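You operate a simulated robot arm through the tools that you are given. There is no shell and no other tool. Be economical: measure what you need, move in short steps, check, and stop when the job is done.

Carry out the task below with a simulated two-armed robot. There is one attempt and no reset: what you move stays moved.

## Task
Wipe the sink bench dry, carry the tub onto it and add the teal band cup's gel.
Fine: blue pad, till no wet patch shows, then back; only then the tub with the red handles, in both hands; empty the cup into it and put the cup in the sink; spill nothing. Set down upright: blue pad, cup with the teal band.

The check looks at the end state, three seconds after you hand in, the way a careful person would. Anything else that was tipped, shoved, dropped, spilled or broken makes it a failure.

## Robot
Two 7-joint arms with two-finger parallel grippers on one trunk, on a base that drives. Base frame: it is fixed to the floor where the robot stands at the start and does not move with it; the origin is under the middle of the robot, x ahead of it, y to its left, z up. Units: m, degrees, N and s.
The left shoulder is at the start at [0.071, 0.156, 1.305], the right one opposite. With the tool pointing down near the work surface each hand reaches from about 0.1 to 0.84 m from the robot's upright axis, wherever it stands, measured 20 degrees to its own side. Places, roughly: beaker with the blue foot [-0.5, 1, 1]; beaker with the green band [0, 1.25, 1]; beaker with the purple band [0, 1.5, 1]; beaker with the yellow band [0, 1.5, 1]; blue pad (9x5x6 cm) [0.7, 0, 0.9]; bottle with the white cap [0, 1.25, 1]; flow cup [0.6, 0.7, 1.1]; inside of the sink [0.8, 0.3, 0.8]; sink bench [0.6, 0.6, 0.5]; steel can [-0.75, 1, 1]; top of the sink bench [0.5, 0.8, 0.9]. Payload 3.91 kg a hand.
The TCP of each hand is the grasp point between the finger pads, 0.03 m short of the fingertips. In the tool frame z runs along the fingers and y along their closing line. Largest opening 0.11 m; finger width 0.02, thickness 0.01; the body of the gripper, 0.048 by 0.112 m, starts 0.055 m behind the TCP.
Orientation is told as [roll, pitch, yaw] about the base's x, y, z axes, in that order, counted from this pose: with the fingers straight down and closing along the base's y, the tool's x points along the base's -x, its y along +y and its z along -z.

## Interface
- The arms move only by the tool arm_command. It takes "left_steps", "right_steps" or both (then of equal length, played together; a hand with none holds still); each is a list of rows, each a list of 7 numbers: the closure, from 0 (fully open) to 1 (shut), then the shift along the tool's x, y, z in m, then the turn, a rotation vector about the tool's x, y, z in degrees. In form: [[gripper, dx, dy, dz, rx, ry, rz], ...]. A call has 1 to 12 rows; each row shifts and turns the commanded pose from where the row before left it, along the tool's axes as they then stand. Each row takes 0.2 s and may step no farther than 0.05 m and 8.6 degrees from the row before; otherwise, or with a gripper value out of range, the whole call is refused. A pose out of reach is approached as far as the arm can. The call stops where the force on the tool passes 40 N (or 10 N more than at its start, if that is more) or the arm is blocked; 0.2 s more then pass. Each finger travels about 0.108 m/s and halts on what it meets, pressing with about 37 N; the grip force reading is that of the motor and also rises with nothing between the fingers. The clock runs only during rows and for 0.2 s after the last one: add rows that do not move to give the fingers time. The reply holds the time, the measured pose of the TCP, the force on the tool along the base axes, the opening and the grip force, in the units named above and with some noise, with the torque about the TCP (base axes, N m) and any sound that the robot's microphone picked up.
- Cameras (640 x 400 px; columns grow to the right, rows downward): "scene" is now at [0.1169, 0.0511, 1.5269]; the picture's right is [0.62, -0.79, -0.00], its down [-0.49, -0.39, -0.78] and it looks along [0.61, 0.48, -0.63] (base axes); focal length 214 px, centre (320, 200). "left" rides on the left gripper at [0.072, -0.017, -0.103] in its tool frame; the picture's right is [0.23, 0.97, 0.00], its down [-0.76, 0.18, -0.62] and it looks along [-0.61, 0.14, 0.78] (tool axes); focal length 222 px, centre (320, 200). "right" rides on the right gripper at [0.072, 0.017, -0.103] in its tool frame; the picture's right is [-0.23, 0.97, 0.00], its down [-0.76, -0.18, -0.62] and it looks along [-0.61, -0.14, 0.78] (tool axes); focal length 222 px, centre (320, 200). There is no depth. A picture from a camera that has moved, and an enlarged one, comes with that camera's place and axes in the base frame and with its lens.
- get_image(camera): a new picture of that camera. The clock stands still meanwhile.
- raise_lower(by): slides the trunk up (or, below 0, down) by that many m; the arms and the scene camera ride with it, the base frame stays. It gives what a move gives, with no picture.
- drive_base(legs): drives the robot by 1 to 6 legs, each [ahead, left, turn to the left] in m, m and degrees, along the robot's own axes; the way and the turn of a leg run together, so that a leg with both is an arc; at most 1.5 m and 180 degrees a leg. The arms and the cameras ride along, it lands a little off, and it stops where it bumps. It gives what a move gives.
- head_to(pan, tilt): turns the head with the scene camera to pan (to the left, within 86 degrees either way) and tilt (down, from -29 to 69), counted from straight ahead of the robot. It gives what a move gives.
- zoom(camera, box): a new picture of the part [left, top, right, bottom] of that camera's present view, enlarged. The clock stands still meanwhile.
- hand_in(): hands the job in; it is judged then, once.

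Work in short steps. Places have to be worked out from the pictures, the camera data and where the tool is seen: move nearer, look again, correct. Check each grasp and each placing, and mend what went wrong. You have 120 turns and 100 pictures in all, those below and enlarged ones among them. Open the grippers and draw the arms clear of the work before you hand the job in, unless the task says otherwise; then end with one line.

The tools are called after ">>>" by a JSON object that holds its "api" and its "payload". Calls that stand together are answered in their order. arm_command: Moves the arms, as the interface text tells. Its arguments: {"type":"object","properties":{"left_steps":{"type":"array"},"right_steps":{"type":"array"}},"required":[]} The other tools are called the same way: raise_lower (by) slides the trunk up or down; drive_base (legs) drives the base; head_to (pan, tilt) turns the head that bears the scene camera; get_image (camera) takes a picture; zoom (camera, box) takes an enlarged picture of a part of a camera's view; hand_in () hands the job in.

At the start:

```text
time_s: 0.0
left_tool_pos: [0.6005, 0.6319, 1.2349]
left_ee_rot: [0.0, 0.0, 0.0]
left_ft_force: [-0.4, -0.7, -0.6]
left_moment: [0.02, 0.01, -0.02]
left_width: 0.1101
left_grasp_force: 0.1
right_tool_pos: [0.6397, 0.0387, 1.2029]
right_ee_rot: [0.1, 0.0, 0.0]
right_ft_force: [0.7, 0.7, -0.5]
right_moment: [0.03, -0.02, 0.02]
right_width: 0.1099
right_grasp_force: 0.0
trunk travel left (down, up): [-0.75, 0.19]
robot x, y, heading: [-0.0024, -0.0003, 0.0]
head pan, tilt: [38.2, 38.9]
```

scene: 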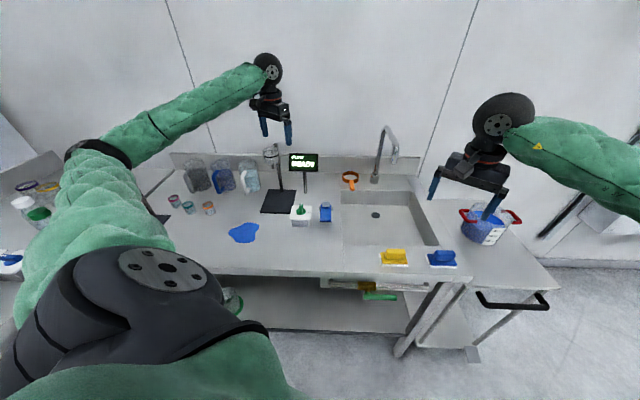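
right: 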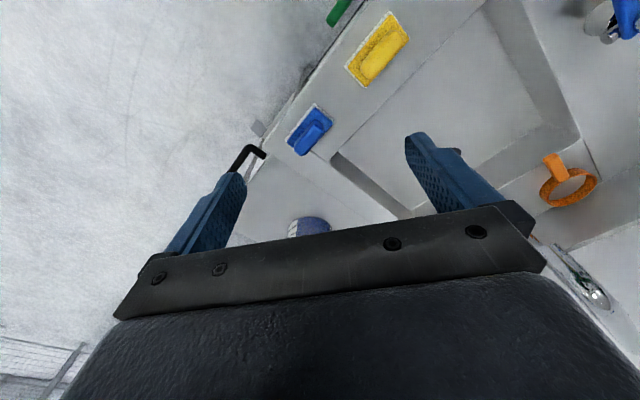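
left: 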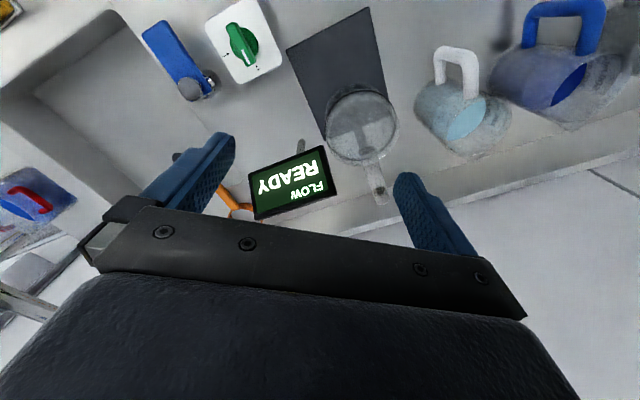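

I see a blue puddle on the bench, the pads at the front edge, the tub on a cart at the right, and several cups. I'll zoom in on the details.

>>> {"api": "zoom", "payload": {"camera": "scene", "box": [150, 130, 350, 255]}}

>>> {"api": "zoom", "payload": {"camera": "scene", "box": [340, 170, 560, 308]}}

>>> {"api": "zoom", "payload": {"camera": "scene", "box": [0, 140, 200, 265]}}

```text
3.20 times, centred on (250, 192) of scene
camera zoom: at [0.1169, 0.0511, 1.5269], right [0.62, -0.79, 0.0], down [-0.49, -0.39, -0.78], along [0.61, 0.48, -0.63], focal length 686 px, centre (544, 224)
```

zoom: 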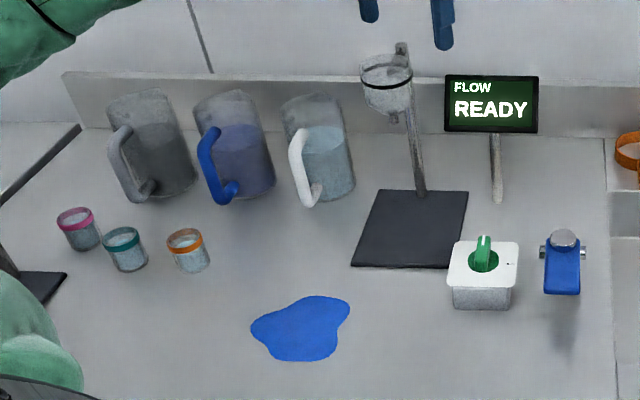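

```text
2.90 times, centred on (450, 239) of scene
camera zoom: at [0.1169, 0.0511, 1.5269], right [0.62, -0.79, 0.0], down [-0.49, -0.39, -0.78], along [0.61, 0.48, -0.63], focal length 622 px, centre (-57, 87)
```

zoom: 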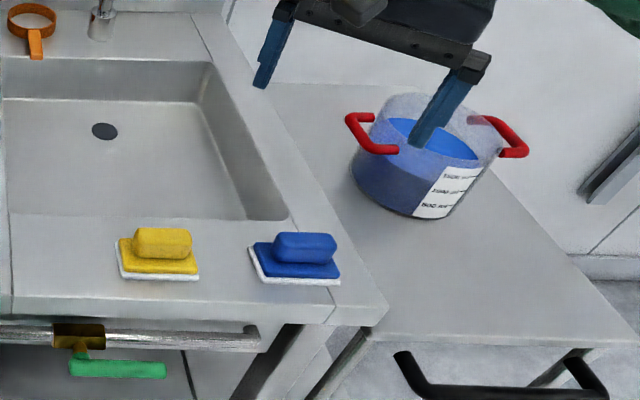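

```text
3.20 times, centred on (100, 202) of scene
camera zoom: at [0.1169, 0.0511, 1.5269], right [0.62, -0.79, 0.0], down [-0.49, -0.39, -0.78], along [0.61, 0.48, -0.63], focal length 686 px, centre (1024, 192)
```

zoom: 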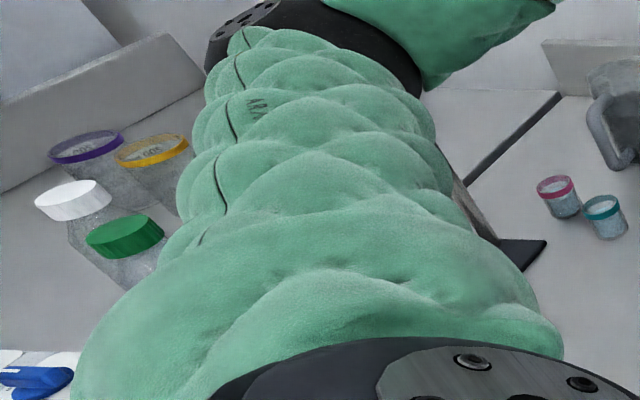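

The bench front edge runs at about 127° (the bench is turned ~37° to the left of the robot). Estimates: pad ≈(0.70,0.0), puddle ≈(0.38,0.64), teal cup ≈(0.32,0.94), tub ≈(0.95,-0.1). I'll raise the trunk for clearance, then turn to face the bench.

>>> {"api": "raise_lower", "payload": {"by": 0.15}}

>>> {"api": "drive_base", "payload": {"legs": [[0, 0, 37]]}}

>>> {"api": "head_to", "payload": {"pan": 0, "tilt": 45}}

>>> {"api": "get_image", "payload": {"camera": "scene"}}

```text
time_s: 1.8
left_tool_pos: [0.6011, 0.6318, 1.3846]
left_ee_rot: [0.0, 0.0, 0.0]
left_ft_force: [0.1, -0.8, 0.5]
left_moment: [0.02, 0.02, 0.01]
left_width: 0.11
left_grasp_force: 0.0
right_tool_pos: [0.6402, 0.0392, 1.3532]
right_ee_rot: [0.0, -0.1, 0.0]
right_ft_force: [-0.7, -0.1, -0.3]
right_moment: [-0.03, 0.02, -0.01]
right_width: 0.1098
right_grasp_force: 0.1
trunk travel left (down, up): [-0.9, 0.04]
robot x, y, heading: [0.0002, -0.0001, 0.2]
head pan, tilt: [38.2, 38.9]
```

```text
time_s: 3.9
left_tool_pos: [0.0868, 0.8671, 1.385]
left_ee_rot: [0.0, -0.1, 37.9]
left_ft_force: [-0.4, -0.3, 0.2]
left_moment: [-0.03, 0.01, 0.03]
left_width: 0.1099
left_grasp_force: 0.0
right_tool_pos: [0.4822, 0.4235, 1.3521]
right_ee_rot: [-0.1, 0.0, 37.8]
right_ft_force: [0.1, -0.3, 0.7]
right_moment: [0.0, -0.03, 0.02]
right_width: 0.1101
right_grasp_force: 0.1
trunk travel left (down, up): [-0.9, 0.04]
robot x, y, heading: [-0.0023, -0.0017, 38.0]
head pan, tilt: [38.2, 38.9]
```

```text
time_s: 5.0
left_tool_pos: [0.0875, 0.8689, 1.3844]
left_ee_rot: [0.0, 0.0, 37.8]
left_ft_force: [0.4, -0.2, 0.7]
left_moment: [0.01, 0.0, -0.01]
left_width: 0.11
left_grasp_force: 0.1
right_tool_pos: [0.481, 0.4227, 1.3537]
right_ee_rot: [0.0, 0.1, 37.8]
right_ft_force: [-0.1, -0.6, -0.3]
right_moment: [0.01, 0.0, 0.0]
right_width: 0.1101
right_grasp_force: 0.0
trunk travel left (down, up): [-0.9, 0.04]
robot x, y, heading: [0.0019, 0.0016, 37.9]
head pan, tilt: [0.0, 45.0]
```

```text
93 pictures are left
camera scene: at [0.1032, 0.0789, 1.6681], right [0.61, -0.79, 0.0], down [-0.56, -0.43, -0.71], along [0.56, 0.43, -0.71], focal length 214 px, centre (320, 200)
```

scene: 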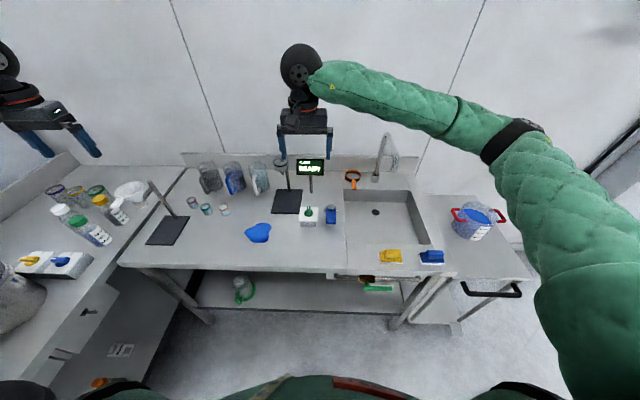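

The bench height of ~0.90 fits both views: pad ≈(0.705,0.003). I'll move the right hand above the pad (height ~1.1) for a closer look.

>>> {"api": "arm_command", "payload": {"right_steps": [[0, 0.0074, -0.0426, 0.0227, 0, 0, 0], [0, 0.0074, -0.0426, 0.0227, 0, 0, 0], [0, 0.0074, -0.0426, 0.0227, 0, 0, 0], [0, 0.0074, -0.0426, 0.0227, 0, 0, 0], [0, 0.0074, -0.0426, 0.0227, 0, 0, 0], [0, 0.0074, -0.0426, 0.0227, 0, 0, 0], [0, 0.0074, -0.0426, 0.0227, 0, 0, 0], [0, 0.0074, -0.0426, 0.0227, 0, 0, 0], [0, 0.0074, -0.0426, 0.0227, 0, 0, 0], [0, 0.0074, -0.0426, 0.0227, 0, 0, 0], [0, 0.0074, -0.0426, 0.0227, 0, 0, 2], [0, 0, 0, 0, 0, 0, 0]]}}

>>> {"api": "get_image", "payload": {"camera": "right"}}

>>> {"api": "zoom", "payload": {"camera": "scene", "box": [350, 170, 560, 301]}}

```text
time_s: 7.6
left_tool_pos: [0.0879, 0.8687, 1.3831]
left_ee_rot: [0.0, 0.2, 37.8]
left_ft_force: [0.0, 0.7, -0.2]
left_moment: [0.0, 0.03, 0.02]
left_width: 0.1101
left_grasp_force: 0.1
right_tool_pos: [0.7036, 0.0025, 1.1027]
right_ee_rot: [0.0, 0.1, 35.9]
right_ft_force: [0.2, 0.6, -0.2]
right_moment: [-0.01, -0.02, 0.02]
right_width: 0.1104
right_grasp_force: 0.1
trunk travel left (down, up): [-0.9, 0.04]
robot x, y, heading: [-0.0008, 0.0012, 37.7]
head pan, tilt: [0.0, 45.0]
```

```text
92 pictures are left
camera right: at [0.6346, -0.025, 1.2059], right [-0.39, 0.92, 0.0], down [0.72, 0.3, 0.62], along [0.58, 0.24, -0.78], focal length 222 px, centre (320, 200)
```

right: 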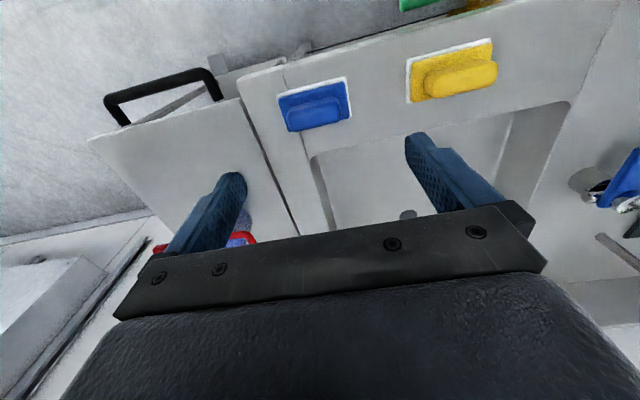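

```text
3.05 times, centred on (455, 236) of scene
camera zoom: at [0.103, 0.08, 1.668], right [0.61, -0.79, 0.0], down [-0.56, -0.43, -0.71], along [0.56, 0.43, -0.71], focal length 654 px, centre (-91, 92)
```

zoom: 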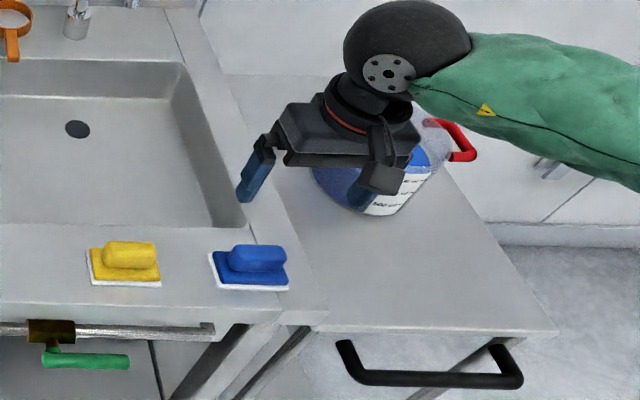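

The pad sits right below, with its handle along the closing line. Lowering to z≈1.0 for a refined look.

>>> {"api": "arm_command", "payload": {"right_steps": [[0, -0.002, -0.001, 0.035, 0, 0, 0], [0, -0.002, -0.001, 0.035, 0, 0, 0], [0, -0.002, -0.001, 0.03, 0, 0, 0], [0, 0, 0, 0, 0, 0, 0]]}}

>>> {"api": "get_image", "payload": {"camera": "right"}}

>>> {"api": "zoom", "payload": {"camera": "scene", "box": [380, 200, 500, 275]}}

```text
time_s: 8.6
left_tool_pos: [0.0883, 0.8674, 1.3847]
left_ee_rot: [0.0, 0.0, 37.8]
left_ft_force: [0.0, 0.0, 0.2]
left_moment: [0.03, -0.01, 0.0]
left_width: 0.11
left_grasp_force: 0.0
right_tool_pos: [0.7105, 0.0042, 1.0035]
right_ee_rot: [0.0, 0.0, 35.7]
right_ft_force: [0.7, 0.4, 0.4]
right_moment: [0.01, 0.0, 0.06]
right_width: 0.1101
right_grasp_force: 0.0
trunk travel left (down, up): [-0.9, 0.04]
robot x, y, heading: [-0.0012, -0.0006, 37.6]
head pan, tilt: [0.0, 45.0]
```

```text
90 pictures are left
camera right: at [0.6424, -0.0254, 1.1073], right [-0.39, 0.92, 0.0], down [0.72, 0.3, 0.62], along [0.57, 0.24, -0.78], focal length 222 px, centre (320, 200)
```

right: 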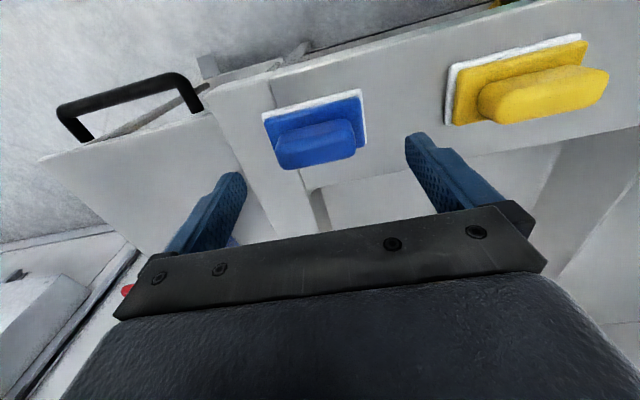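

```text
5.33 times, centred on (440, 238) of scene
camera zoom: at [0.1028, 0.0784, 1.6681], right [0.61, -0.79, 0.0], down [-0.56, -0.43, -0.71], along [0.56, 0.43, -0.71], focal length 1144 px, centre (-320, 0)
```

zoom: 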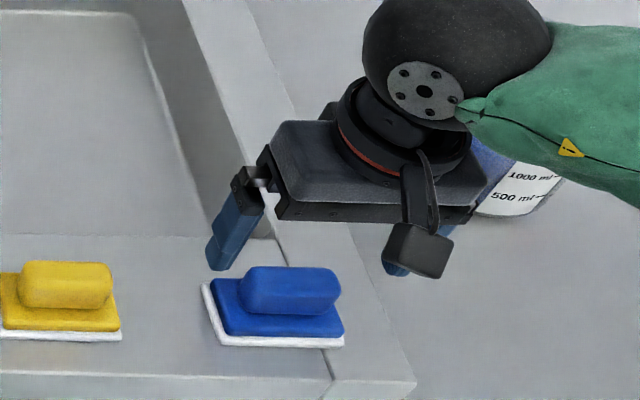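

The handle centre is ≈(0.7125,0.001), with the yaw aligned. I'll descend 36 mm with a small sideways correction, then close.

>>> {"api": "arm_command", "payload": {"right_steps": [[0, 0, -0.0036, 0.012, 0, 0, 0], [0, 0, 0, 0.012, 0, 0, 0], [0, 0, 0, 0.012, 0, 0, 0], [0, 0, 0, 0, 0, 0, 0], [1, 0, 0, 0, 0, 0, 0], [1, 0, 0, 0, 0, 0, 0], [1, 0, 0, 0, 0, 0, 0]]}}

>>> {"api": "zoom", "payload": {"camera": "scene", "box": [380, 200, 500, 275]}}

```text
time_s: 10.2
left_tool_pos: [0.0869, 0.8671, 1.385]
left_ee_rot: [0.0, -0.1, 37.8]
left_ft_force: [-0.4, -0.2, 0.2]
left_moment: [0.01, 0.0, -0.01]
left_width: 0.1102
left_grasp_force: 0.1
right_tool_pos: [0.7119, 0.0015, 0.968]
right_ee_rot: [0.1, 0.1, 35.7]
right_ft_force: [0.3, -1.6, 0.1]
right_moment: [0.01, -0.01, 0.01]
right_width: 0.0623
right_grasp_force: 37.0
trunk travel left (down, up): [-0.9, 0.04]
robot x, y, heading: [-0.0015, 0.0035, 37.8]
head pan, tilt: [0.0, 45.0]
```

```text
5.33 times, centred on (440, 238) of scene
camera zoom: at [0.1029, 0.0786, 1.6681], right [0.61, -0.79, 0.0], down [-0.56, -0.43, -0.71], along [0.56, 0.43, -0.71], focal length 1144 px, centre (-320, 0)
```

zoom: 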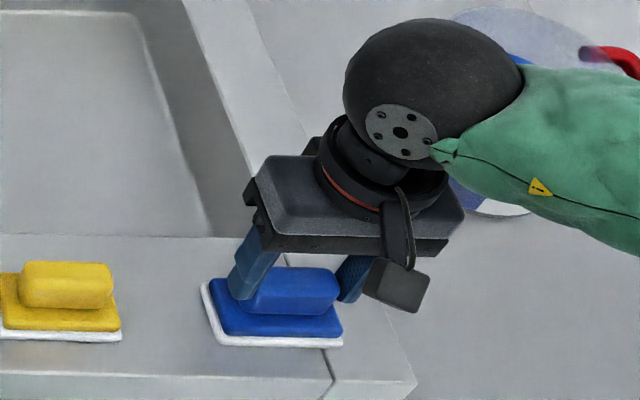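

The grip holds at 0.062 m width; rest pose recorded as TCP (0.712, 0.0015, 0.968), yaw 35.7. Lifting 0.12 m and driving 0.22 m left.

>>> {"api": "arm_command", "payload": {"right_steps": [[1, 0, 0, -0.03, 0, 0, 0], [1, 0, 0, -0.03, 0, 0, 0], [1, 0, 0, -0.03, 0, 0, 0], [1, 0, 0, -0.03, 0, 0, 0], [1, 0, 0, 0, 0, 0, 0]]}}

>>> {"api": "drive_base", "payload": {"legs": [[0, 0.22, -2]]}}

>>> {"api": "get_image", "payload": {"camera": "scene"}}

>>> {"api": "get_image", "payload": {"camera": "right"}}

```text
time_s: 11.4
left_tool_pos: [0.0876, 0.8681, 1.3843]
left_ee_rot: [0.0, -0.1, 37.8]
left_ft_force: [-0.6, -0.3, 0.0]
left_moment: [-0.03, 0.0, 0.03]
left_width: 0.1097
left_grasp_force: 0.0
right_tool_pos: [0.7128, -0.0005, 1.0893]
right_ee_rot: [0.0, 0.0, 35.8]
right_ft_force: [0.3, -0.6, -1.1]
right_moment: [0.0, 0.01, 0.01]
right_width: 0.0624
right_grasp_force: 37.0
trunk travel left (down, up): [-0.9, 0.04]
robot x, y, heading: [-0.0001, -0.0031, 37.9]
head pan, tilt: [0.0, 45.0]
```

```text
time_s: 13.1
left_tool_pos: [-0.0205, 1.0446, 1.3855]
left_ee_rot: [-0.1, 0.0, 36.1]
left_ft_force: [0.4, 0.2, 0.1]
left_moment: [-0.03, 0.01, 0.0]
left_width: 0.11
left_grasp_force: 0.0
right_tool_pos: [0.5778, 0.1578, 1.0877]
right_ee_rot: [0.0, 0.1, 33.9]
right_ft_force: [-0.1, 0.3, -0.3]
right_moment: [0.0, 0.0, -0.03]
right_width: 0.062
right_grasp_force: 37.4
trunk travel left (down, up): [-0.9, 0.04]
robot x, y, heading: [-0.1391, 0.1767, 35.9]
head pan, tilt: [0.0, 45.0]
```

```text
87 pictures are left
camera scene: at [-0.0298, 0.2555, 1.6681], right [0.59, -0.81, 0.0], down [-0.57, -0.42, -0.71], along [0.57, 0.42, -0.71], focal length 214 px, centre (320, 200)
```

scene: 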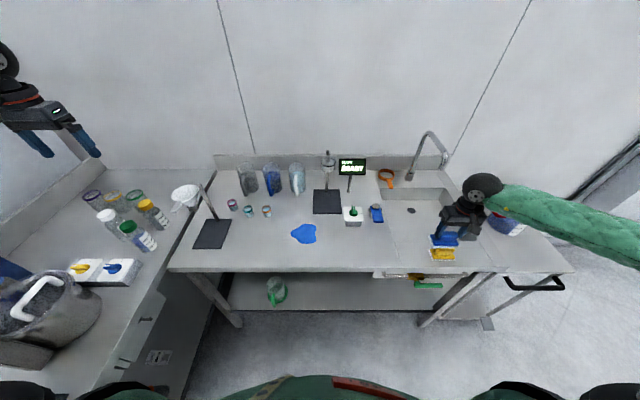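

```text
86 pictures are left
camera right: at [0.5073, 0.1314, 1.1914], right [-0.36, 0.93, 0.0], down [0.73, 0.28, 0.62], along [0.58, 0.22, -0.78], focal length 222 px, centre (320, 200)
```

right: 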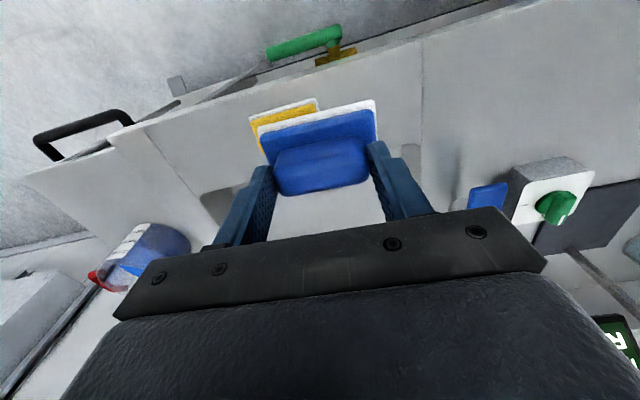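

The robot is now aligned with the bench. Zooming in on the puddle and that part of the bench to get the extents.

>>> {"api": "zoom", "payload": {"camera": "scene", "box": [220, 150, 400, 262]}}

```text
3.56 times, centred on (310, 206) of scene
camera zoom: at [-0.0298, 0.2555, 1.6681], right [0.59, -0.81, 0.0], down [-0.57, -0.42, -0.71], along [0.57, 0.42, -0.71], focal length 763 px, centre (356, 179)
```

zoom: 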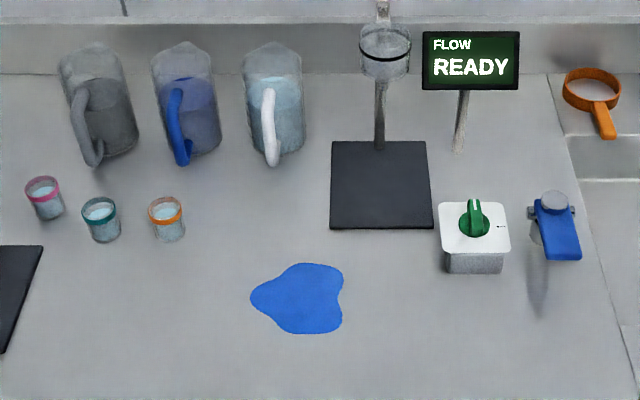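

The puddle spans robot-frame forward 0.643–0.752, left 0.016–0.131. I'll move the pad at height to above its front-left part.

>>> {"api": "arm_command", "payload": {"right_steps": [[1, 0, 0, 0, 0, 0, -2], [1, -0.0068, 0.0486, 0, 0, 0, 0], [1, -0.0068, 0.0486, 0, 0, 0, 0], [1, -0.0068, 0.0486, 0, 0, 0, 0], [1, -0.0068, 0.0486, 0, 0, 0, 0], [1, -0.0068, 0.0486, 0, 0, 0, 0], [1, -0.0068, 0.0486, 0, 0, 0, 0], [1, -0.0068, 0.0486, 0, 0, 0, 0], [1, -0.0068, 0.0486, 0, 0, 0, 0], [1, -0.0068, 0.0486, 0, 0, 0, 0], [1, -0.0068, 0.0486, 0, 0, 0, 0], [1, -0.0068, 0.0486, 0, 0, 0, 0]]}}

>>> {"api": "get_image", "payload": {"camera": "scene"}}

>>> {"api": "get_image", "payload": {"camera": "right"}}

```text
time_s: 15.7
left_tool_pos: [-0.0203, 1.048, 1.3836]
left_ee_rot: [-0.2, 0.1, 35.9]
left_ft_force: [-0.1, 1.2, -0.9]
left_moment: [-0.04, 0.01, 0.01]
left_width: 0.1098
left_grasp_force: 0.1
right_tool_pos: [0.3207, 0.637, 1.089]
right_ee_rot: [-0.1, 0.1, 36.0]
right_ft_force: [-0.4, 0.8, -1.0]
right_moment: [-0.02, -0.03, 0.02]
right_width: 0.0621
right_grasp_force: 37.3
trunk travel left (down, up): [-0.9, 0.04]
robot x, y, heading: [-0.1362, 0.1803, 35.8]
head pan, tilt: [0.0, 45.0]
```

```text
84 pictures are left
camera scene: at [-0.0316, 0.2592, 1.668], right [0.59, -0.81, 0.0], down [-0.57, -0.42, -0.71], along [0.57, 0.41, -0.71], focal length 214 px, centre (320, 200)
```

scene: 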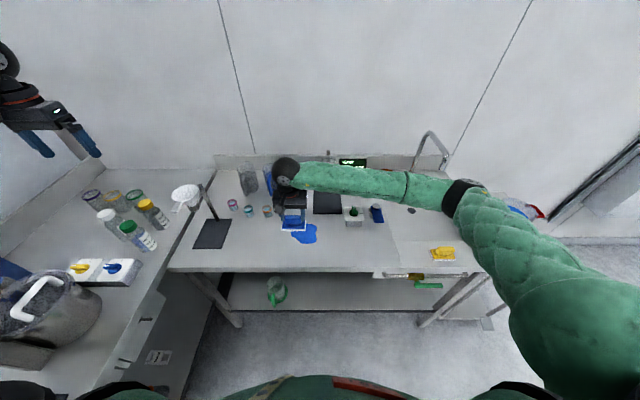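

```text
83 pictures are left
camera right: at [0.2512, 0.6073, 1.1916], right [-0.39, 0.92, 0.0], down [0.72, 0.3, 0.62], along [0.58, 0.24, -0.78], focal length 222 px, centre (320, 200)
```

right: 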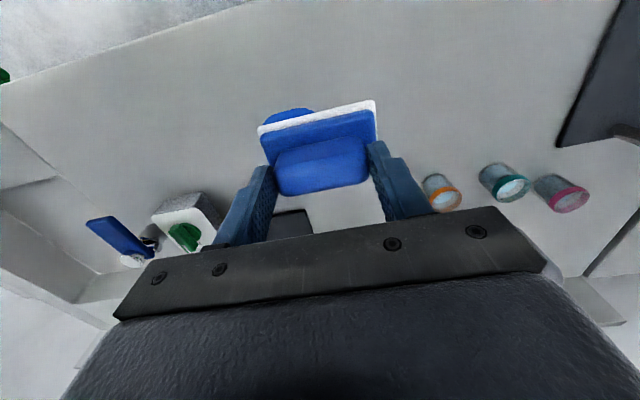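

The pad is over the puddle's front-left part. I'll descend to just contact (TCP ≈0.967) and watch the force.

>>> {"api": "arm_command", "payload": {"right_steps": [[1, 0, 0, 0.035, 0, 0, 0], [1, 0, 0, 0.035, 0, 0, 0], [1, 0, 0, 0.035, 0, 0, 0], [1, 0, 0, 0.013, 0, 0, 0], [1, 0, 0, 0.003, 0, 0, 0], [1, 0, 0, 0.002, 0, 0, 0]]}}

```text
time_s: 17.1
left_tool_pos: [-0.0226, 1.0434, 1.3871]
left_ee_rot: [0.0, -0.1, 36.0]
left_ft_force: [0.4, 1.4, -0.1]
left_moment: [0.0, 0.01, 0.01]
left_width: 0.1097
left_grasp_force: 0.0
right_tool_pos: [0.3224, 0.636, 0.9668]
right_ee_rot: [0.1, -0.1, 36.0]
right_ft_force: [4.4, -0.7, 33.1]
right_moment: [-0.24, 0.01, 0.02]
right_width: 0.0621
right_grasp_force: 37.2
trunk travel left (down, up): [-0.9, 0.04]
robot x, y, heading: [-0.1376, 0.1793, 36.1]
head pan, tilt: [0.0, 45.0]
```

Contact at 33 N, a bit hard. I'll ease up 3 mm and stroke forward, right, and back.

>>> {"api": "arm_command", "payload": {"right_steps": [[1, 0, 0, -0.003, 0, 0, 0], [1, -0.02, 0, 0, 0, 0, 0], [1, -0.02, 0, 0, 0, 0, 0], [1, -0.02, 0, 0, 0, 0, 0], [1, -0.02, 0, 0, 0, 0, 0], [1, -0.02, 0, 0, 0, 0, 0], [1, 0, -0.025, 0, 0, 0, 0], [1, 0, -0.025, 0, 0, 0, 0], [1, 0.02, 0, 0, 0, 0, 0], [1, 0.02, 0, 0, 0, 0, 0], [1, 0.02, 0, 0, 0, 0, 0], [1, 0.02, 0, 0, 0, 0, 0]]}}

>>> {"api": "get_image", "payload": {"camera": "scene"}}

```text
time_s: 19.7
left_tool_pos: [-0.0209, 1.0447, 1.3849]
left_ee_rot: [0.0, 0.0, 36.1]
left_ft_force: [0.1, 0.5, 0.4]
left_moment: [-0.01, -0.02, -0.01]
left_width: 0.1101
left_grasp_force: 0.0
right_tool_pos: [0.3687, 0.6064, 0.969]
right_ee_rot: [0.0, 0.0, 35.9]
right_ft_force: [1.2, 0.4, 2.6]
right_moment: [0.23, -0.01, -0.06]
right_width: 0.0619
right_grasp_force: 37.3
trunk travel left (down, up): [-0.9, 0.04]
robot x, y, heading: [-0.1354, 0.181, 36.1]
head pan, tilt: [0.0, 45.0]
```

```text
82 pictures are left
camera scene: at [-0.031, 0.2565, 1.6682], right [0.59, -0.81, 0.0], down [-0.57, -0.42, -0.71], along [0.57, 0.42, -0.71], focal length 214 px, centre (320, 200)
```

scene: 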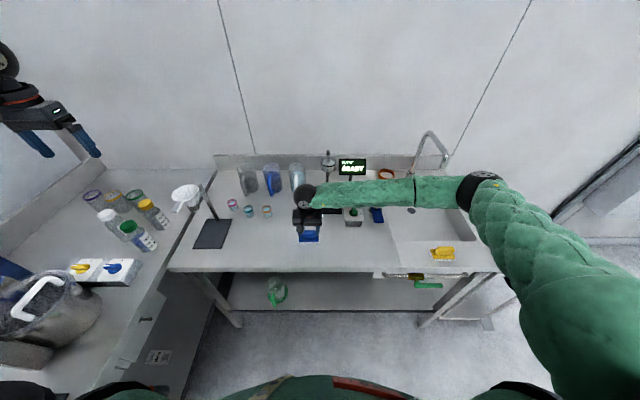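

Contact is light now (2.6 N). I'll press 1 mm more and finish this column, then sweep back across.

>>> {"api": "arm_command", "payload": {"right_steps": [[1, 0.02, 0, 0.001, 0, 0, 0], [1, 0, 0.03, 0, 0, 0, 0], [1, -0.025, 0, 0, 0, 0, 0], [1, -0.025, 0, 0, 0, 0, 0], [1, -0.025, 0, 0, 0, 0, 0], [1, -0.025, 0, 0, 0, 0, 0], [1, 0, -0.03, 0, 0, 0, 0], [1, 0.025, 0, 0, 0, 0, 0], [1, 0.025, 0, 0, 0, 0, 0], [1, 0.025, 0, 0, 0, 0, 0], [1, 0.025, 0, 0, 0, 0, 0], [1, 0, 0, 0, 0, 0, 0]]}}

>>> {"api": "arm_command", "payload": {"right_steps": [[1, 0, 0, -0.03, 0, 0, 0], [1, 0, 0, -0.03, 0, 0, 0], [1, 0, -0.05, -0.03, 0, 0, 0], [1, 0, -0.05, -0.03, 0, 0, 0], [1, 0, -0.05, 0, 0, 0, 0], [1, 0, -0.05, 0, 0, 0, 0], [1, 0, -0.05, 0, 0, 0, 0]]}}

>>> {"api": "zoom", "payload": {"camera": "scene", "box": [170, 150, 430, 280]}}

```text
time_s: 22.3
left_tool_pos: [-0.0205, 1.044, 1.3855]
left_ee_rot: [0.0, 0.1, 36.0]
left_ft_force: [-0.1, 0.3, -0.4]
left_moment: [0.0, 0.03, 0.03]
left_width: 0.1101
left_grasp_force: 0.1
right_tool_pos: [0.3522, 0.5948, 0.9671]
right_ee_rot: [0.0, 0.0, 35.9]
right_ft_force: [2.9, 2.1, 13.6]
right_moment: [0.05, -0.23, -0.11]
right_width: 0.0618
right_grasp_force: 37.5
trunk travel left (down, up): [-0.9, 0.04]
robot x, y, heading: [-0.1338, 0.1831, 36.1]
head pan, tilt: [0.0, 45.0]
```

```text
refused: row 3 steps farther than a row can; nothing moved
```

```text
2.46 times, centred on (300, 215) of scene
camera zoom: at [-0.0306, 0.2558, 1.6682], right [0.59, -0.81, 0.0], down [-0.57, -0.42, -0.71], along [0.57, 0.42, -0.71], focal length 528 px, centre (369, 163)
```

zoom: 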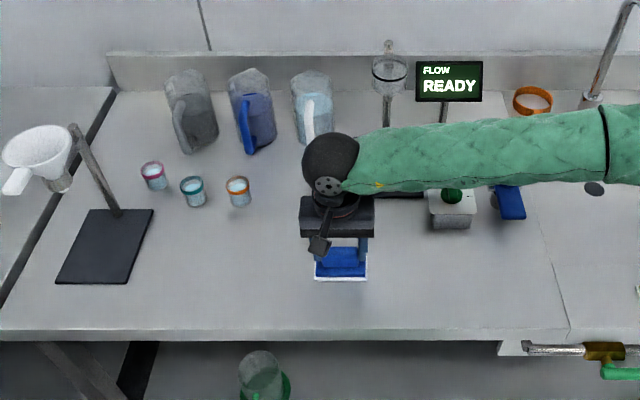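

The puddle seems mostly gone. Lifting the pad and retracting right to inspect.

>>> {"api": "arm_command", "payload": {"right_steps": [[1, 0, 0, -0.04, 0, 0, 0], [1, 0, 0, -0.04, 0, 0, 0], [1, 0, 0, -0.04, 0, 0, 0], [1, 0.005, -0.049, 0, 0, 0, 0], [1, 0.005, -0.049, 0, 0, 0, 0], [1, 0.005, -0.049, 0, 0, 0, 0], [1, 0.005, -0.049, 0, 0, 0, 0], [1, 0.005, -0.049, 0, 0, 0, 0], [1, 0.005, -0.049, 0, 0, 0, 0]]}}

>>> {"api": "zoom", "payload": {"camera": "scene", "box": [170, 150, 430, 280]}}

```text
time_s: 24.3
left_tool_pos: [-0.0227, 1.0436, 1.3861]
left_ee_rot: [0.1, 0.0, 36.1]
left_ft_force: [-0.5, -0.8, -0.4]
left_moment: [0.01, -0.03, -0.02]
left_width: 0.1099
left_grasp_force: 0.1
right_tool_pos: [0.4996, 0.3388, 1.0887]
right_ee_rot: [0.1, 0.0, 36.0]
right_ft_force: [-0.9, -0.3, -0.5]
right_moment: [0.01, 0.04, 0.0]
right_width: 0.0622
right_grasp_force: 37.0
trunk travel left (down, up): [-0.9, 0.04]
robot x, y, heading: [-0.1364, 0.1828, 36.1]
head pan, tilt: [0.0, 45.0]
```

```text
2.46 times, centred on (300, 215) of scene
camera zoom: at [-0.0307, 0.2543, 1.6683], right [0.59, -0.81, 0.0], down [-0.57, -0.42, -0.71], along [0.57, 0.42, -0.71], focal length 528 px, centre (369, 163)
```

zoom: 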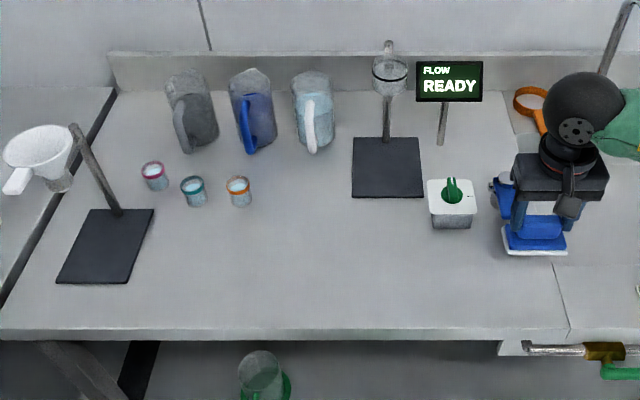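

The bench is dry. Driving back right 0.22 m to return the pad.

>>> {"api": "drive_base", "payload": {"legs": [[0, -0.24, 0]]}}

>>> {"api": "get_image", "payload": {"camera": "scene"}}

```text
time_s: 26.1
left_tool_pos: [0.1207, 0.8501, 1.3836]
left_ee_rot: [0.0, -0.1, 36.0]
left_ft_force: [0.1, -0.4, 0.8]
left_moment: [0.02, 0.02, 0.0]
left_width: 0.1099
left_grasp_force: 0.0
right_tool_pos: [0.6404, 0.1438, 1.0883]
right_ee_rot: [0.0, 0.1, 35.9]
right_ft_force: [0.2, -0.6, -1.3]
right_moment: [-0.01, -0.01, -0.02]
right_width: 0.0621
right_grasp_force: 37.3
trunk travel left (down, up): [-0.9, 0.04]
robot x, y, heading: [0.0025, -0.0136, 36.1]
head pan, tilt: [0.0, 45.0]
```

```text
79 pictures are left
camera scene: at [0.111, 0.0616, 1.6681], right [0.59, -0.81, 0.0], down [-0.57, -0.42, -0.71], along [0.57, 0.42, -0.71], focal length 214 px, centre (320, 200)
```

scene: 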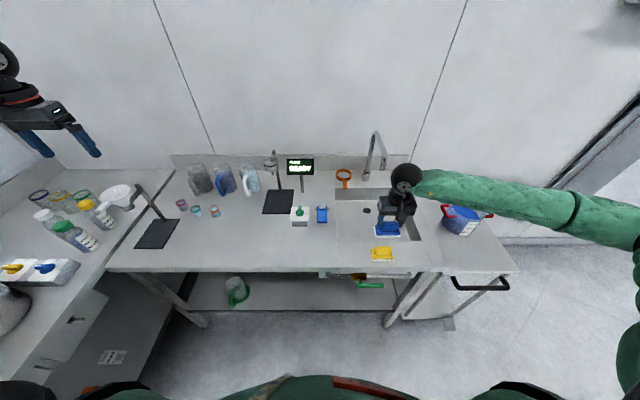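

Moving above the pad's original spot, then lowering to 5 mm above rest height.

>>> {"api": "arm_command", "payload": {"right_steps": [[1, 0.0064, -0.0393, 0, 0, 0, 0], [1, 0.0064, -0.0393, 0, 0, 0, 0], [1, 0.0064, -0.0393, 0, 0, 0, 0], [1, 0.0064, -0.0393, 0, 0, 0, 0], [1, 0, 0, 0, 0, 0, 0], [1, 0, 0, 0.035, 0, 0, 0], [1, 0, 0, 0.035, 0, 0, 0], [1, 0, 0, 0.035, 0, 0, 0], [1, 0, 0, 0.01, 0, 0, 0], [1, 0, 0, 0, 0, 0, 0]]}}

>>> {"api": "zoom", "payload": {"camera": "scene", "box": [340, 200, 460, 275]}}

>>> {"api": "zoom", "payload": {"camera": "scene", "box": [240, 140, 360, 215]}}

```text
time_s: 28.3
left_tool_pos: [0.1206, 0.8499, 1.3844]
left_ee_rot: [0.0, 0.0, 36.0]
left_ft_force: [-0.3, -0.7, -0.5]
left_moment: [0.01, 0.03, 0.01]
left_width: 0.1099
left_grasp_force: 0.1
right_tool_pos: [0.715, 0.002, 0.9731]
right_ee_rot: [-0.1, 0.0, 35.9]
right_ft_force: [0.0, 0.4, 0.2]
right_moment: [0.01, 0.0, 0.02]
right_width: 0.0622
right_grasp_force: 37.1
trunk travel left (down, up): [-0.9, 0.04]
robot x, y, heading: [0.0062, -0.0146, 35.9]
head pan, tilt: [0.0, 45.0]
```

```text
5.33 times, centred on (400, 238) of scene
camera zoom: at [0.1111, 0.0609, 1.6681], right [0.59, -0.81, 0.0], down [-0.57, -0.42, -0.71], along [0.57, 0.42, -0.71], focal length 1144 px, centre (-107, 0)
```

zoom: 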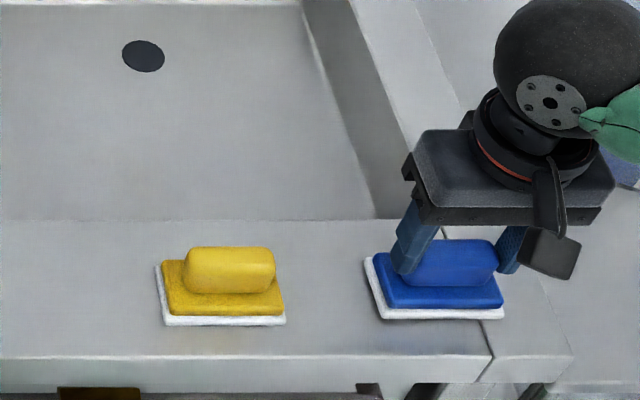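

```text
5.33 times, centred on (300, 178) of scene
camera zoom: at [0.1111, 0.0609, 1.6681], right [0.59, -0.81, 0.0], down [-0.57, -0.42, -0.71], along [0.57, 0.42, -0.71], focal length 1144 px, centre (427, 320)
```

zoom: 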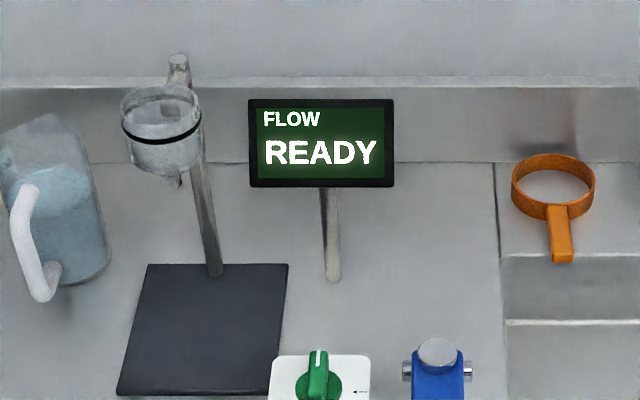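

It's over the original spot. Lowering 5 mm, releasing and rising.

>>> {"api": "arm_command", "payload": {"right_steps": [[1, 0.001, 0.001, 0.005, 0, 0, 0], [1, 0, 0, 0, 0, 0, 0], [0.3, 0, 0, 0, 0, 0, 0], [0, 0, 0, 0, 0, 0, 0], [0, 0, 0, 0, 0, 0, 0], [0, 0, 0, -0.03, 0, 0, 0], [0, 0, 0, -0.04, 0, 0, 0], [0, 0, 0, -0.04, 0, 0, 0], [0, 0, 0, -0.04, 0, 0, 0], [0, 0, 0, 0, 0, 0, 0]]}}

>>> {"api": "zoom", "payload": {"camera": "scene", "box": [340, 160, 530, 278]}}

>>> {"api": "get_image", "payload": {"camera": "right"}}

```text
time_s: 30.5
left_tool_pos: [0.1206, 0.849, 1.3848]
left_ee_rot: [0.0, -0.1, 36.0]
left_ft_force: [0.3, -0.4, -0.1]
left_moment: [0.02, -0.03, 0.01]
left_width: 0.1099
left_grasp_force: 0.1
right_tool_pos: [0.7129, 0.0016, 1.118]
right_ee_rot: [0.0, 0.0, 36.0]
right_ft_force: [0.2, 0.2, 0.9]
right_moment: [0.0, -0.01, -0.01]
right_width: 0.11
right_grasp_force: 0.2
trunk travel left (down, up): [-0.9, 0.04]
robot x, y, heading: [0.0023, -0.0199, 36.1]
head pan, tilt: [0.0, 45.0]
```

```text
3.37 times, centred on (435, 219) of scene
camera zoom: at [0.1117, 0.0611, 1.6681], right [0.59, -0.81, 0.0], down [-0.57, -0.42, -0.71], along [0.57, 0.42, -0.71], focal length 722 px, centre (-67, 136)
```

zoom: 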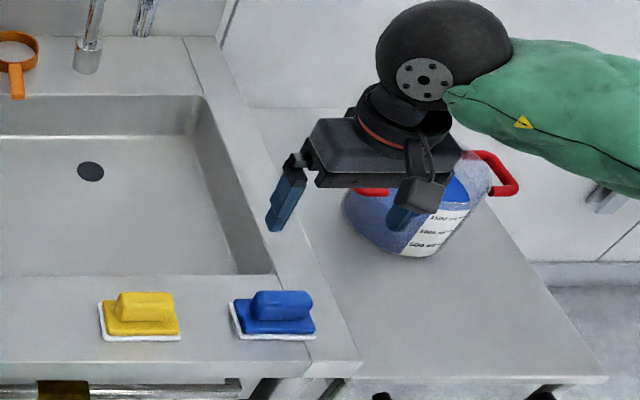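

```text
75 pictures are left
camera right: at [0.6442, -0.0268, 1.2215], right [-0.39, 0.92, 0.0], down [0.72, 0.3, 0.62], along [0.57, 0.24, -0.78], focal length 222 px, centre (320, 200)
```

right: 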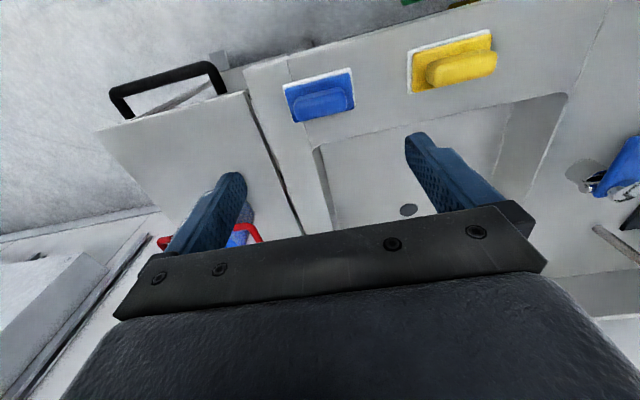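

The pad is back in place, upright. Next the tub: I'll look right before driving that way.

>>> {"api": "head_to", "payload": {"pan": -55, "tilt": 35}}

>>> {"api": "get_image", "payload": {"camera": "scene"}}

```text
time_s: 31.7
left_tool_pos: [0.1208, 0.8502, 1.3853]
left_ee_rot: [0.0, 0.1, 36.0]
left_ft_force: [0.4, -0.7, 0.1]
left_moment: [0.0, -0.03, -0.01]
left_width: 0.1099
left_grasp_force: 0.1
right_tool_pos: [0.7122, 0.0019, 1.1173]
right_ee_rot: [0.1, 0.0, 36.0]
right_ft_force: [-1.1, -0.5, 0.9]
right_moment: [-0.02, 0.0, -0.01]
right_width: 0.1098
right_grasp_force: 0.0
trunk travel left (down, up): [-0.9, 0.04]
robot x, y, heading: [0.003, -0.0124, 35.7]
head pan, tilt: [-55.0, 35.0]
```

```text
74 pictures are left
camera scene: at [0.1289, -0.0153, 1.6829], right [-0.33, -0.95, 0.0], down [-0.54, 0.19, -0.82], along [0.77, -0.27, -0.57], focal length 214 px, centre (320, 200)
```

scene: 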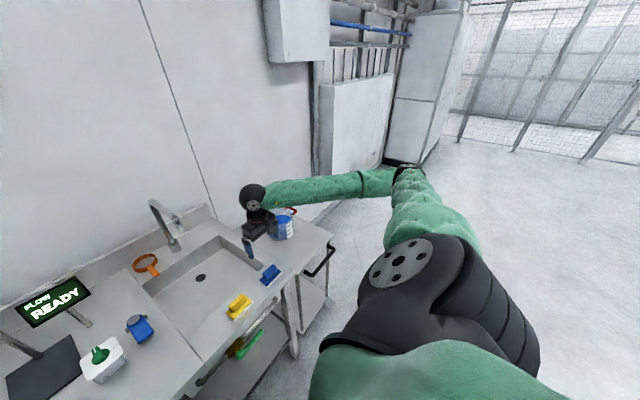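

Clear floor to the right. Raising the right hand to 1.3 and driving 0.62 m right to face the tub.

>>> {"api": "arm_command", "payload": {"right_steps": [[0, 0, 0, -0.045, 0, 0, 0], [0, 0, 0, -0.045, 0, 0, 0], [0, 0, 0, -0.045, 0, 0, 0], [0, 0, 0, -0.045, 0, 0, 0], [0, 0, 0, 0, 0, 0, 0]]}}

>>> {"api": "drive_base", "payload": {"legs": [[0, -0.62, 0]]}}

>>> {"api": "head_to", "payload": {"pan": 0, "tilt": 50}}

>>> {"api": "get_image", "payload": {"camera": "scene"}}

```text
time_s: 32.9
left_tool_pos: [0.1215, 0.8503, 1.3852]
left_ee_rot: [0.1, 0.1, 36.0]
left_ft_force: [0.4, -0.5, 0.8]
left_moment: [0.0, 0.0, 0.0]
left_width: 0.1101
left_grasp_force: 0.0
right_tool_pos: [0.7115, 0.002, 1.2979]
right_ee_rot: [0.0, 0.0, 36.0]
right_ft_force: [-0.2, 0.2, 0.0]
right_moment: [0.04, 0.03, 0.03]
right_width: 0.11
right_grasp_force: 0.1
trunk travel left (down, up): [-0.9, 0.04]
robot x, y, heading: [0.0067, -0.0148, 36.4]
head pan, tilt: [-55.0, 35.0]
```

```text
time_s: 36.4
left_tool_pos: [0.49, 0.3432, 1.3847]
left_ee_rot: [0.0, 0.0, 35.7]
left_ft_force: [0.9, -0.1, 0.6]
left_moment: [-0.02, -0.01, 0.02]
left_width: 0.11
left_grasp_force: 0.1
right_tool_pos: [1.0768, -0.5067, 1.2988]
right_ee_rot: [0.0, 0.0, 35.6]
right_ft_force: [0.6, -0.2, -0.2]
right_moment: [0.0, 0.0, 0.01]
right_width: 0.1098
right_grasp_force: 0.1
trunk travel left (down, up): [-0.9, 0.04]
robot x, y, heading: [0.3689, -0.524, 35.5]
head pan, tilt: [-55.0, 35.0]
```

```text
time_s: 37.6
left_tool_pos: [0.4907, 0.3424, 1.3843]
left_ee_rot: [0.0, -0.1, 35.7]
left_ft_force: [0.1, -0.6, 0.1]
left_moment: [-0.02, -0.01, 0.0]
left_width: 0.1101
left_grasp_force: 0.0
right_tool_pos: [1.0777, -0.5067, 1.2983]
right_ee_rot: [0.0, -0.2, 35.7]
right_ft_force: [-0.2, 0.0, 0.2]
right_moment: [0.01, -0.01, 0.0]
right_width: 0.1102
right_grasp_force: 0.1
trunk travel left (down, up): [-0.9, 0.04]
robot x, y, heading: [0.3675, -0.5191, 35.7]
head pan, tilt: [0.0, 50.0]
```

```text
73 pictures are left
camera scene: at [0.474, -0.4481, 1.6612], right [0.58, -0.81, 0.0], down [-0.62, -0.45, -0.64], along [0.52, 0.37, -0.77], focal length 214 px, centre (320, 200)
```

scene: 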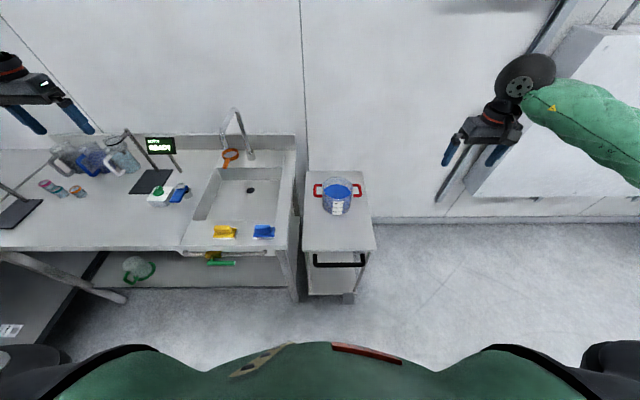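

>>> {"api": "zoom", "payload": {"camera": "scene", "box": [290, 160, 390, 222]}}

```text
6.40 times, centred on (340, 191) of scene
camera zoom: at [0.474, -0.4481, 1.6612], right [0.58, -0.81, 0.0], down [-0.62, -0.45, -0.64], along [0.52, 0.37, -0.77], focal length 1373 px, centre (192, 258)
```

zoom: 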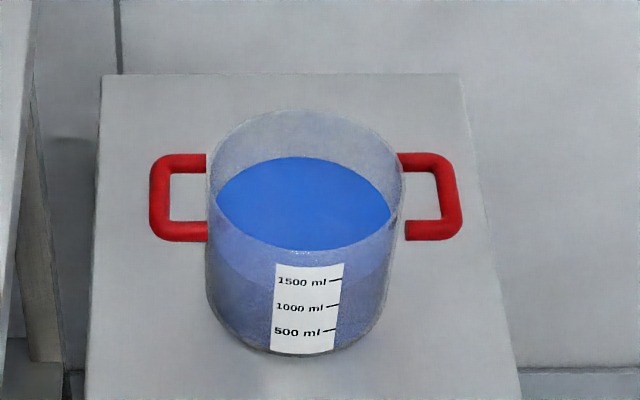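

Triangulated: handle bars at z≈0.894, rim ≈0.915, cart top ≈0.79, bar-to-bar ≈0.217 m, tub ≈0.83 m ahead and 0.09 m right. I'll drive 0.12 forward and 0.09 right so both hands reach comfortably.

>>> {"api": "drive_base", "payload": {"legs": [[0.12, -0.09, 0]]}}

>>> {"api": "zoom", "payload": {"camera": "scene", "box": [240, 160, 400, 260]}}

```text
time_s: 39.0
left_tool_pos: [0.6392, 0.3407, 1.3856]
left_ee_rot: [0.1, 0.0, 35.9]
left_ft_force: [-0.4, -0.8, -0.3]
left_moment: [-0.01, -0.02, 0.04]
left_width: 0.1098
left_grasp_force: 0.0
right_tool_pos: [1.2267, -0.5091, 1.299]
right_ee_rot: [-0.1, -0.1, 35.8]
right_ft_force: [0.2, -0.1, 0.6]
right_moment: [-0.01, -0.02, 0.03]
right_width: 0.1099
right_grasp_force: 0.1
trunk travel left (down, up): [-0.9, 0.04]
robot x, y, heading: [0.5249, -0.5237, 35.5]
head pan, tilt: [0.0, 50.0]
```

```text
4.00 times, centred on (320, 210) of scene
camera zoom: at [0.6227, -0.4505, 1.6614], right [0.58, -0.81, 0.0], down [-0.62, -0.45, -0.64], along [0.52, 0.38, -0.77], focal length 858 px, centre (320, 160)
```

zoom: 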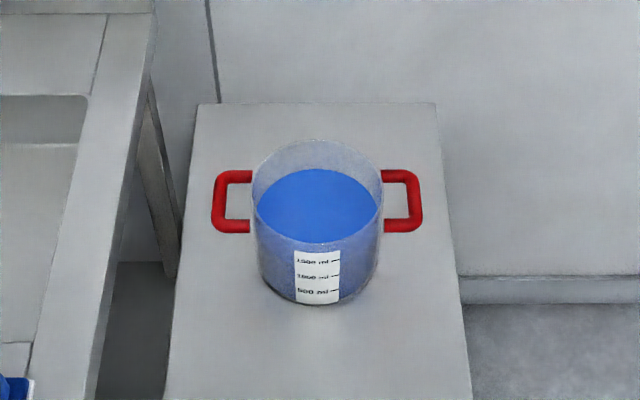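

Handle bars: left ≈(1.030,-0.019), right ≈(1.157,-0.196), z≈0.894. Bringing both hands, fingers pre-closed, above the bars at z≈1.2.

>>> {"api": "arm_command", "payload": {"left_steps": [[0.3, -0.0089, -0.0434, 0.015, 0, 0, 0], [0.6, -0.0089, -0.0434, 0.015, 0, 0, 0], [0.66, -0.0089, -0.0434, 0.015, 0, 0, 0], [0.66, -0.0089, -0.0434, 0.015, 0, 0, 0], [0.66, -0.0089, -0.0434, 0.015, 0, 0, 0], [0.66, -0.0089, -0.0434, 0.015, 0, 0, 0], [0.66, -0.0089, -0.0434, 0.015, 0, 0, 0], [0.66, -0.0089, -0.0434, 0.015, 0, 0, 0], [0.66, -0.0089, -0.0434, 0.015, 0, 0, 0], [0.66, -0.0089, -0.0434, 0.015, 0, 0, 0], [0.66, -0.0089, -0.0434, 0.015, 0, 0, 0], [0.66, -0.0089, -0.0434, 0.015, 0, 0, 0]], "right_steps": [[0.3, -0.0105, 0.0246, 0.0083, 0, 0, 0], [0.6, -0.0105, 0.0246, 0.0083, 0, 0, 0], [0.66, -0.0105, 0.0246, 0.0083, 0, 0, 0], [0.66, -0.0105, 0.0246, 0.0083, 0, 0, 0], [0.66, -0.0105, 0.0246, 0.0083, 0, 0, 0], [0.66, -0.0105, 0.0246, 0.0083, 0, 0, 0], [0.66, -0.0105, 0.0246, 0.0083, 0, 0, 0], [0.66, -0.0105, 0.0246, 0.0083, 0, 0, 0], [0.66, -0.0105, 0.0246, 0.0083, 0, 0, 0], [0.66, -0.0105, 0.0246, 0.0083, 0, 0, 0], [0.66, -0.0105, 0.0246, 0.0083, 0, 0, 0], [0.66, -0.0105, 0.0246, 0.0083, 0, 0, 0]]}}

>>> {"api": "get_image", "payload": {"camera": "left"}}

>>> {"api": "get_image", "payload": {"camera": "right"}}

>>> {"api": "get_image", "payload": {"camera": "scene"}}

```text
time_s: 41.6
left_tool_pos: [1.0329, -0.0211, 1.2033]
left_ee_rot: [0.1, 0.1, 35.8]
left_ft_force: [0.1, -0.3, -1.0]
left_moment: [0.02, -0.01, -0.01]
left_width: 0.0376
left_grasp_force: 0.0
right_tool_pos: [1.1614, -0.1969, 1.1988]
right_ee_rot: [0.0, 0.1, 35.7]
right_ft_force: [0.4, 0.4, 0.7]
right_moment: [0.03, 0.05, -0.01]
right_width: 0.0373
right_grasp_force: 0.1
trunk travel left (down, up): [-0.9, 0.04]
robot x, y, heading: [0.527, -0.5234, 35.5]
head pan, tilt: [0.0, 50.0]
```

```text
70 pictures are left
camera left: at [0.9844, -0.078, 1.3071], right [-0.75, 0.66, 0.0], down [0.52, 0.59, 0.62], along [0.41, 0.47, -0.78], focal length 222 px, centre (320, 200)
```

left: 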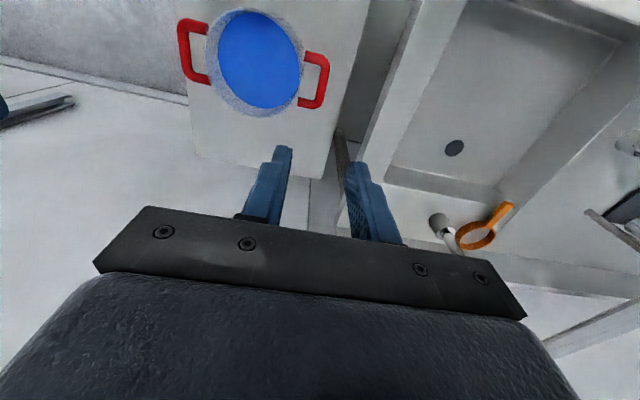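

```text
69 pictures are left
camera right: at [1.0932, -0.2245, 1.3026], right [-0.38, 0.92, 0.0], down [0.72, 0.3, 0.62], along [0.57, 0.24, -0.78], focal length 222 px, centre (320, 200)
```

right: 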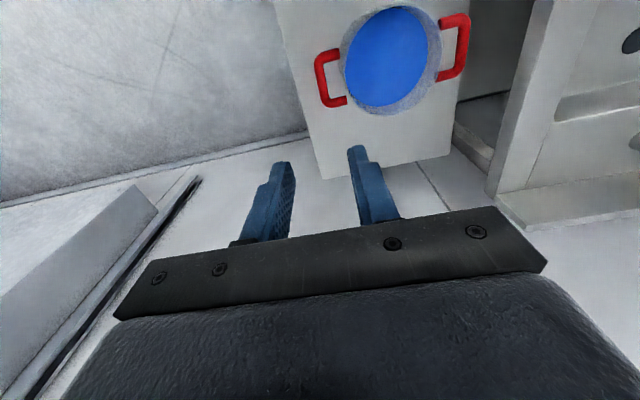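

```text
68 pictures are left
camera scene: at [0.6278, -0.4499, 1.661], right [0.58, -0.81, 0.0], down [-0.62, -0.45, -0.64], along [0.52, 0.38, -0.77], focal length 214 px, centre (320, 200)
```

scene: 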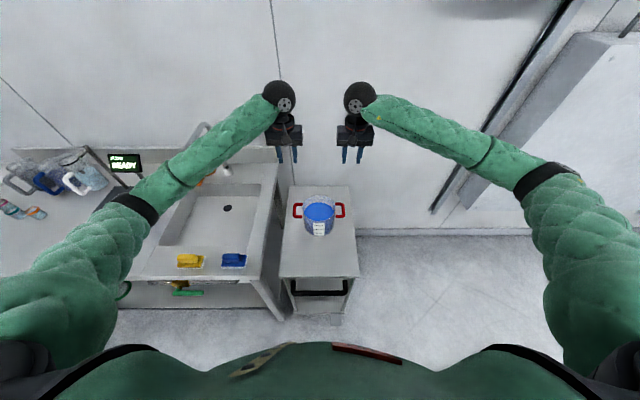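

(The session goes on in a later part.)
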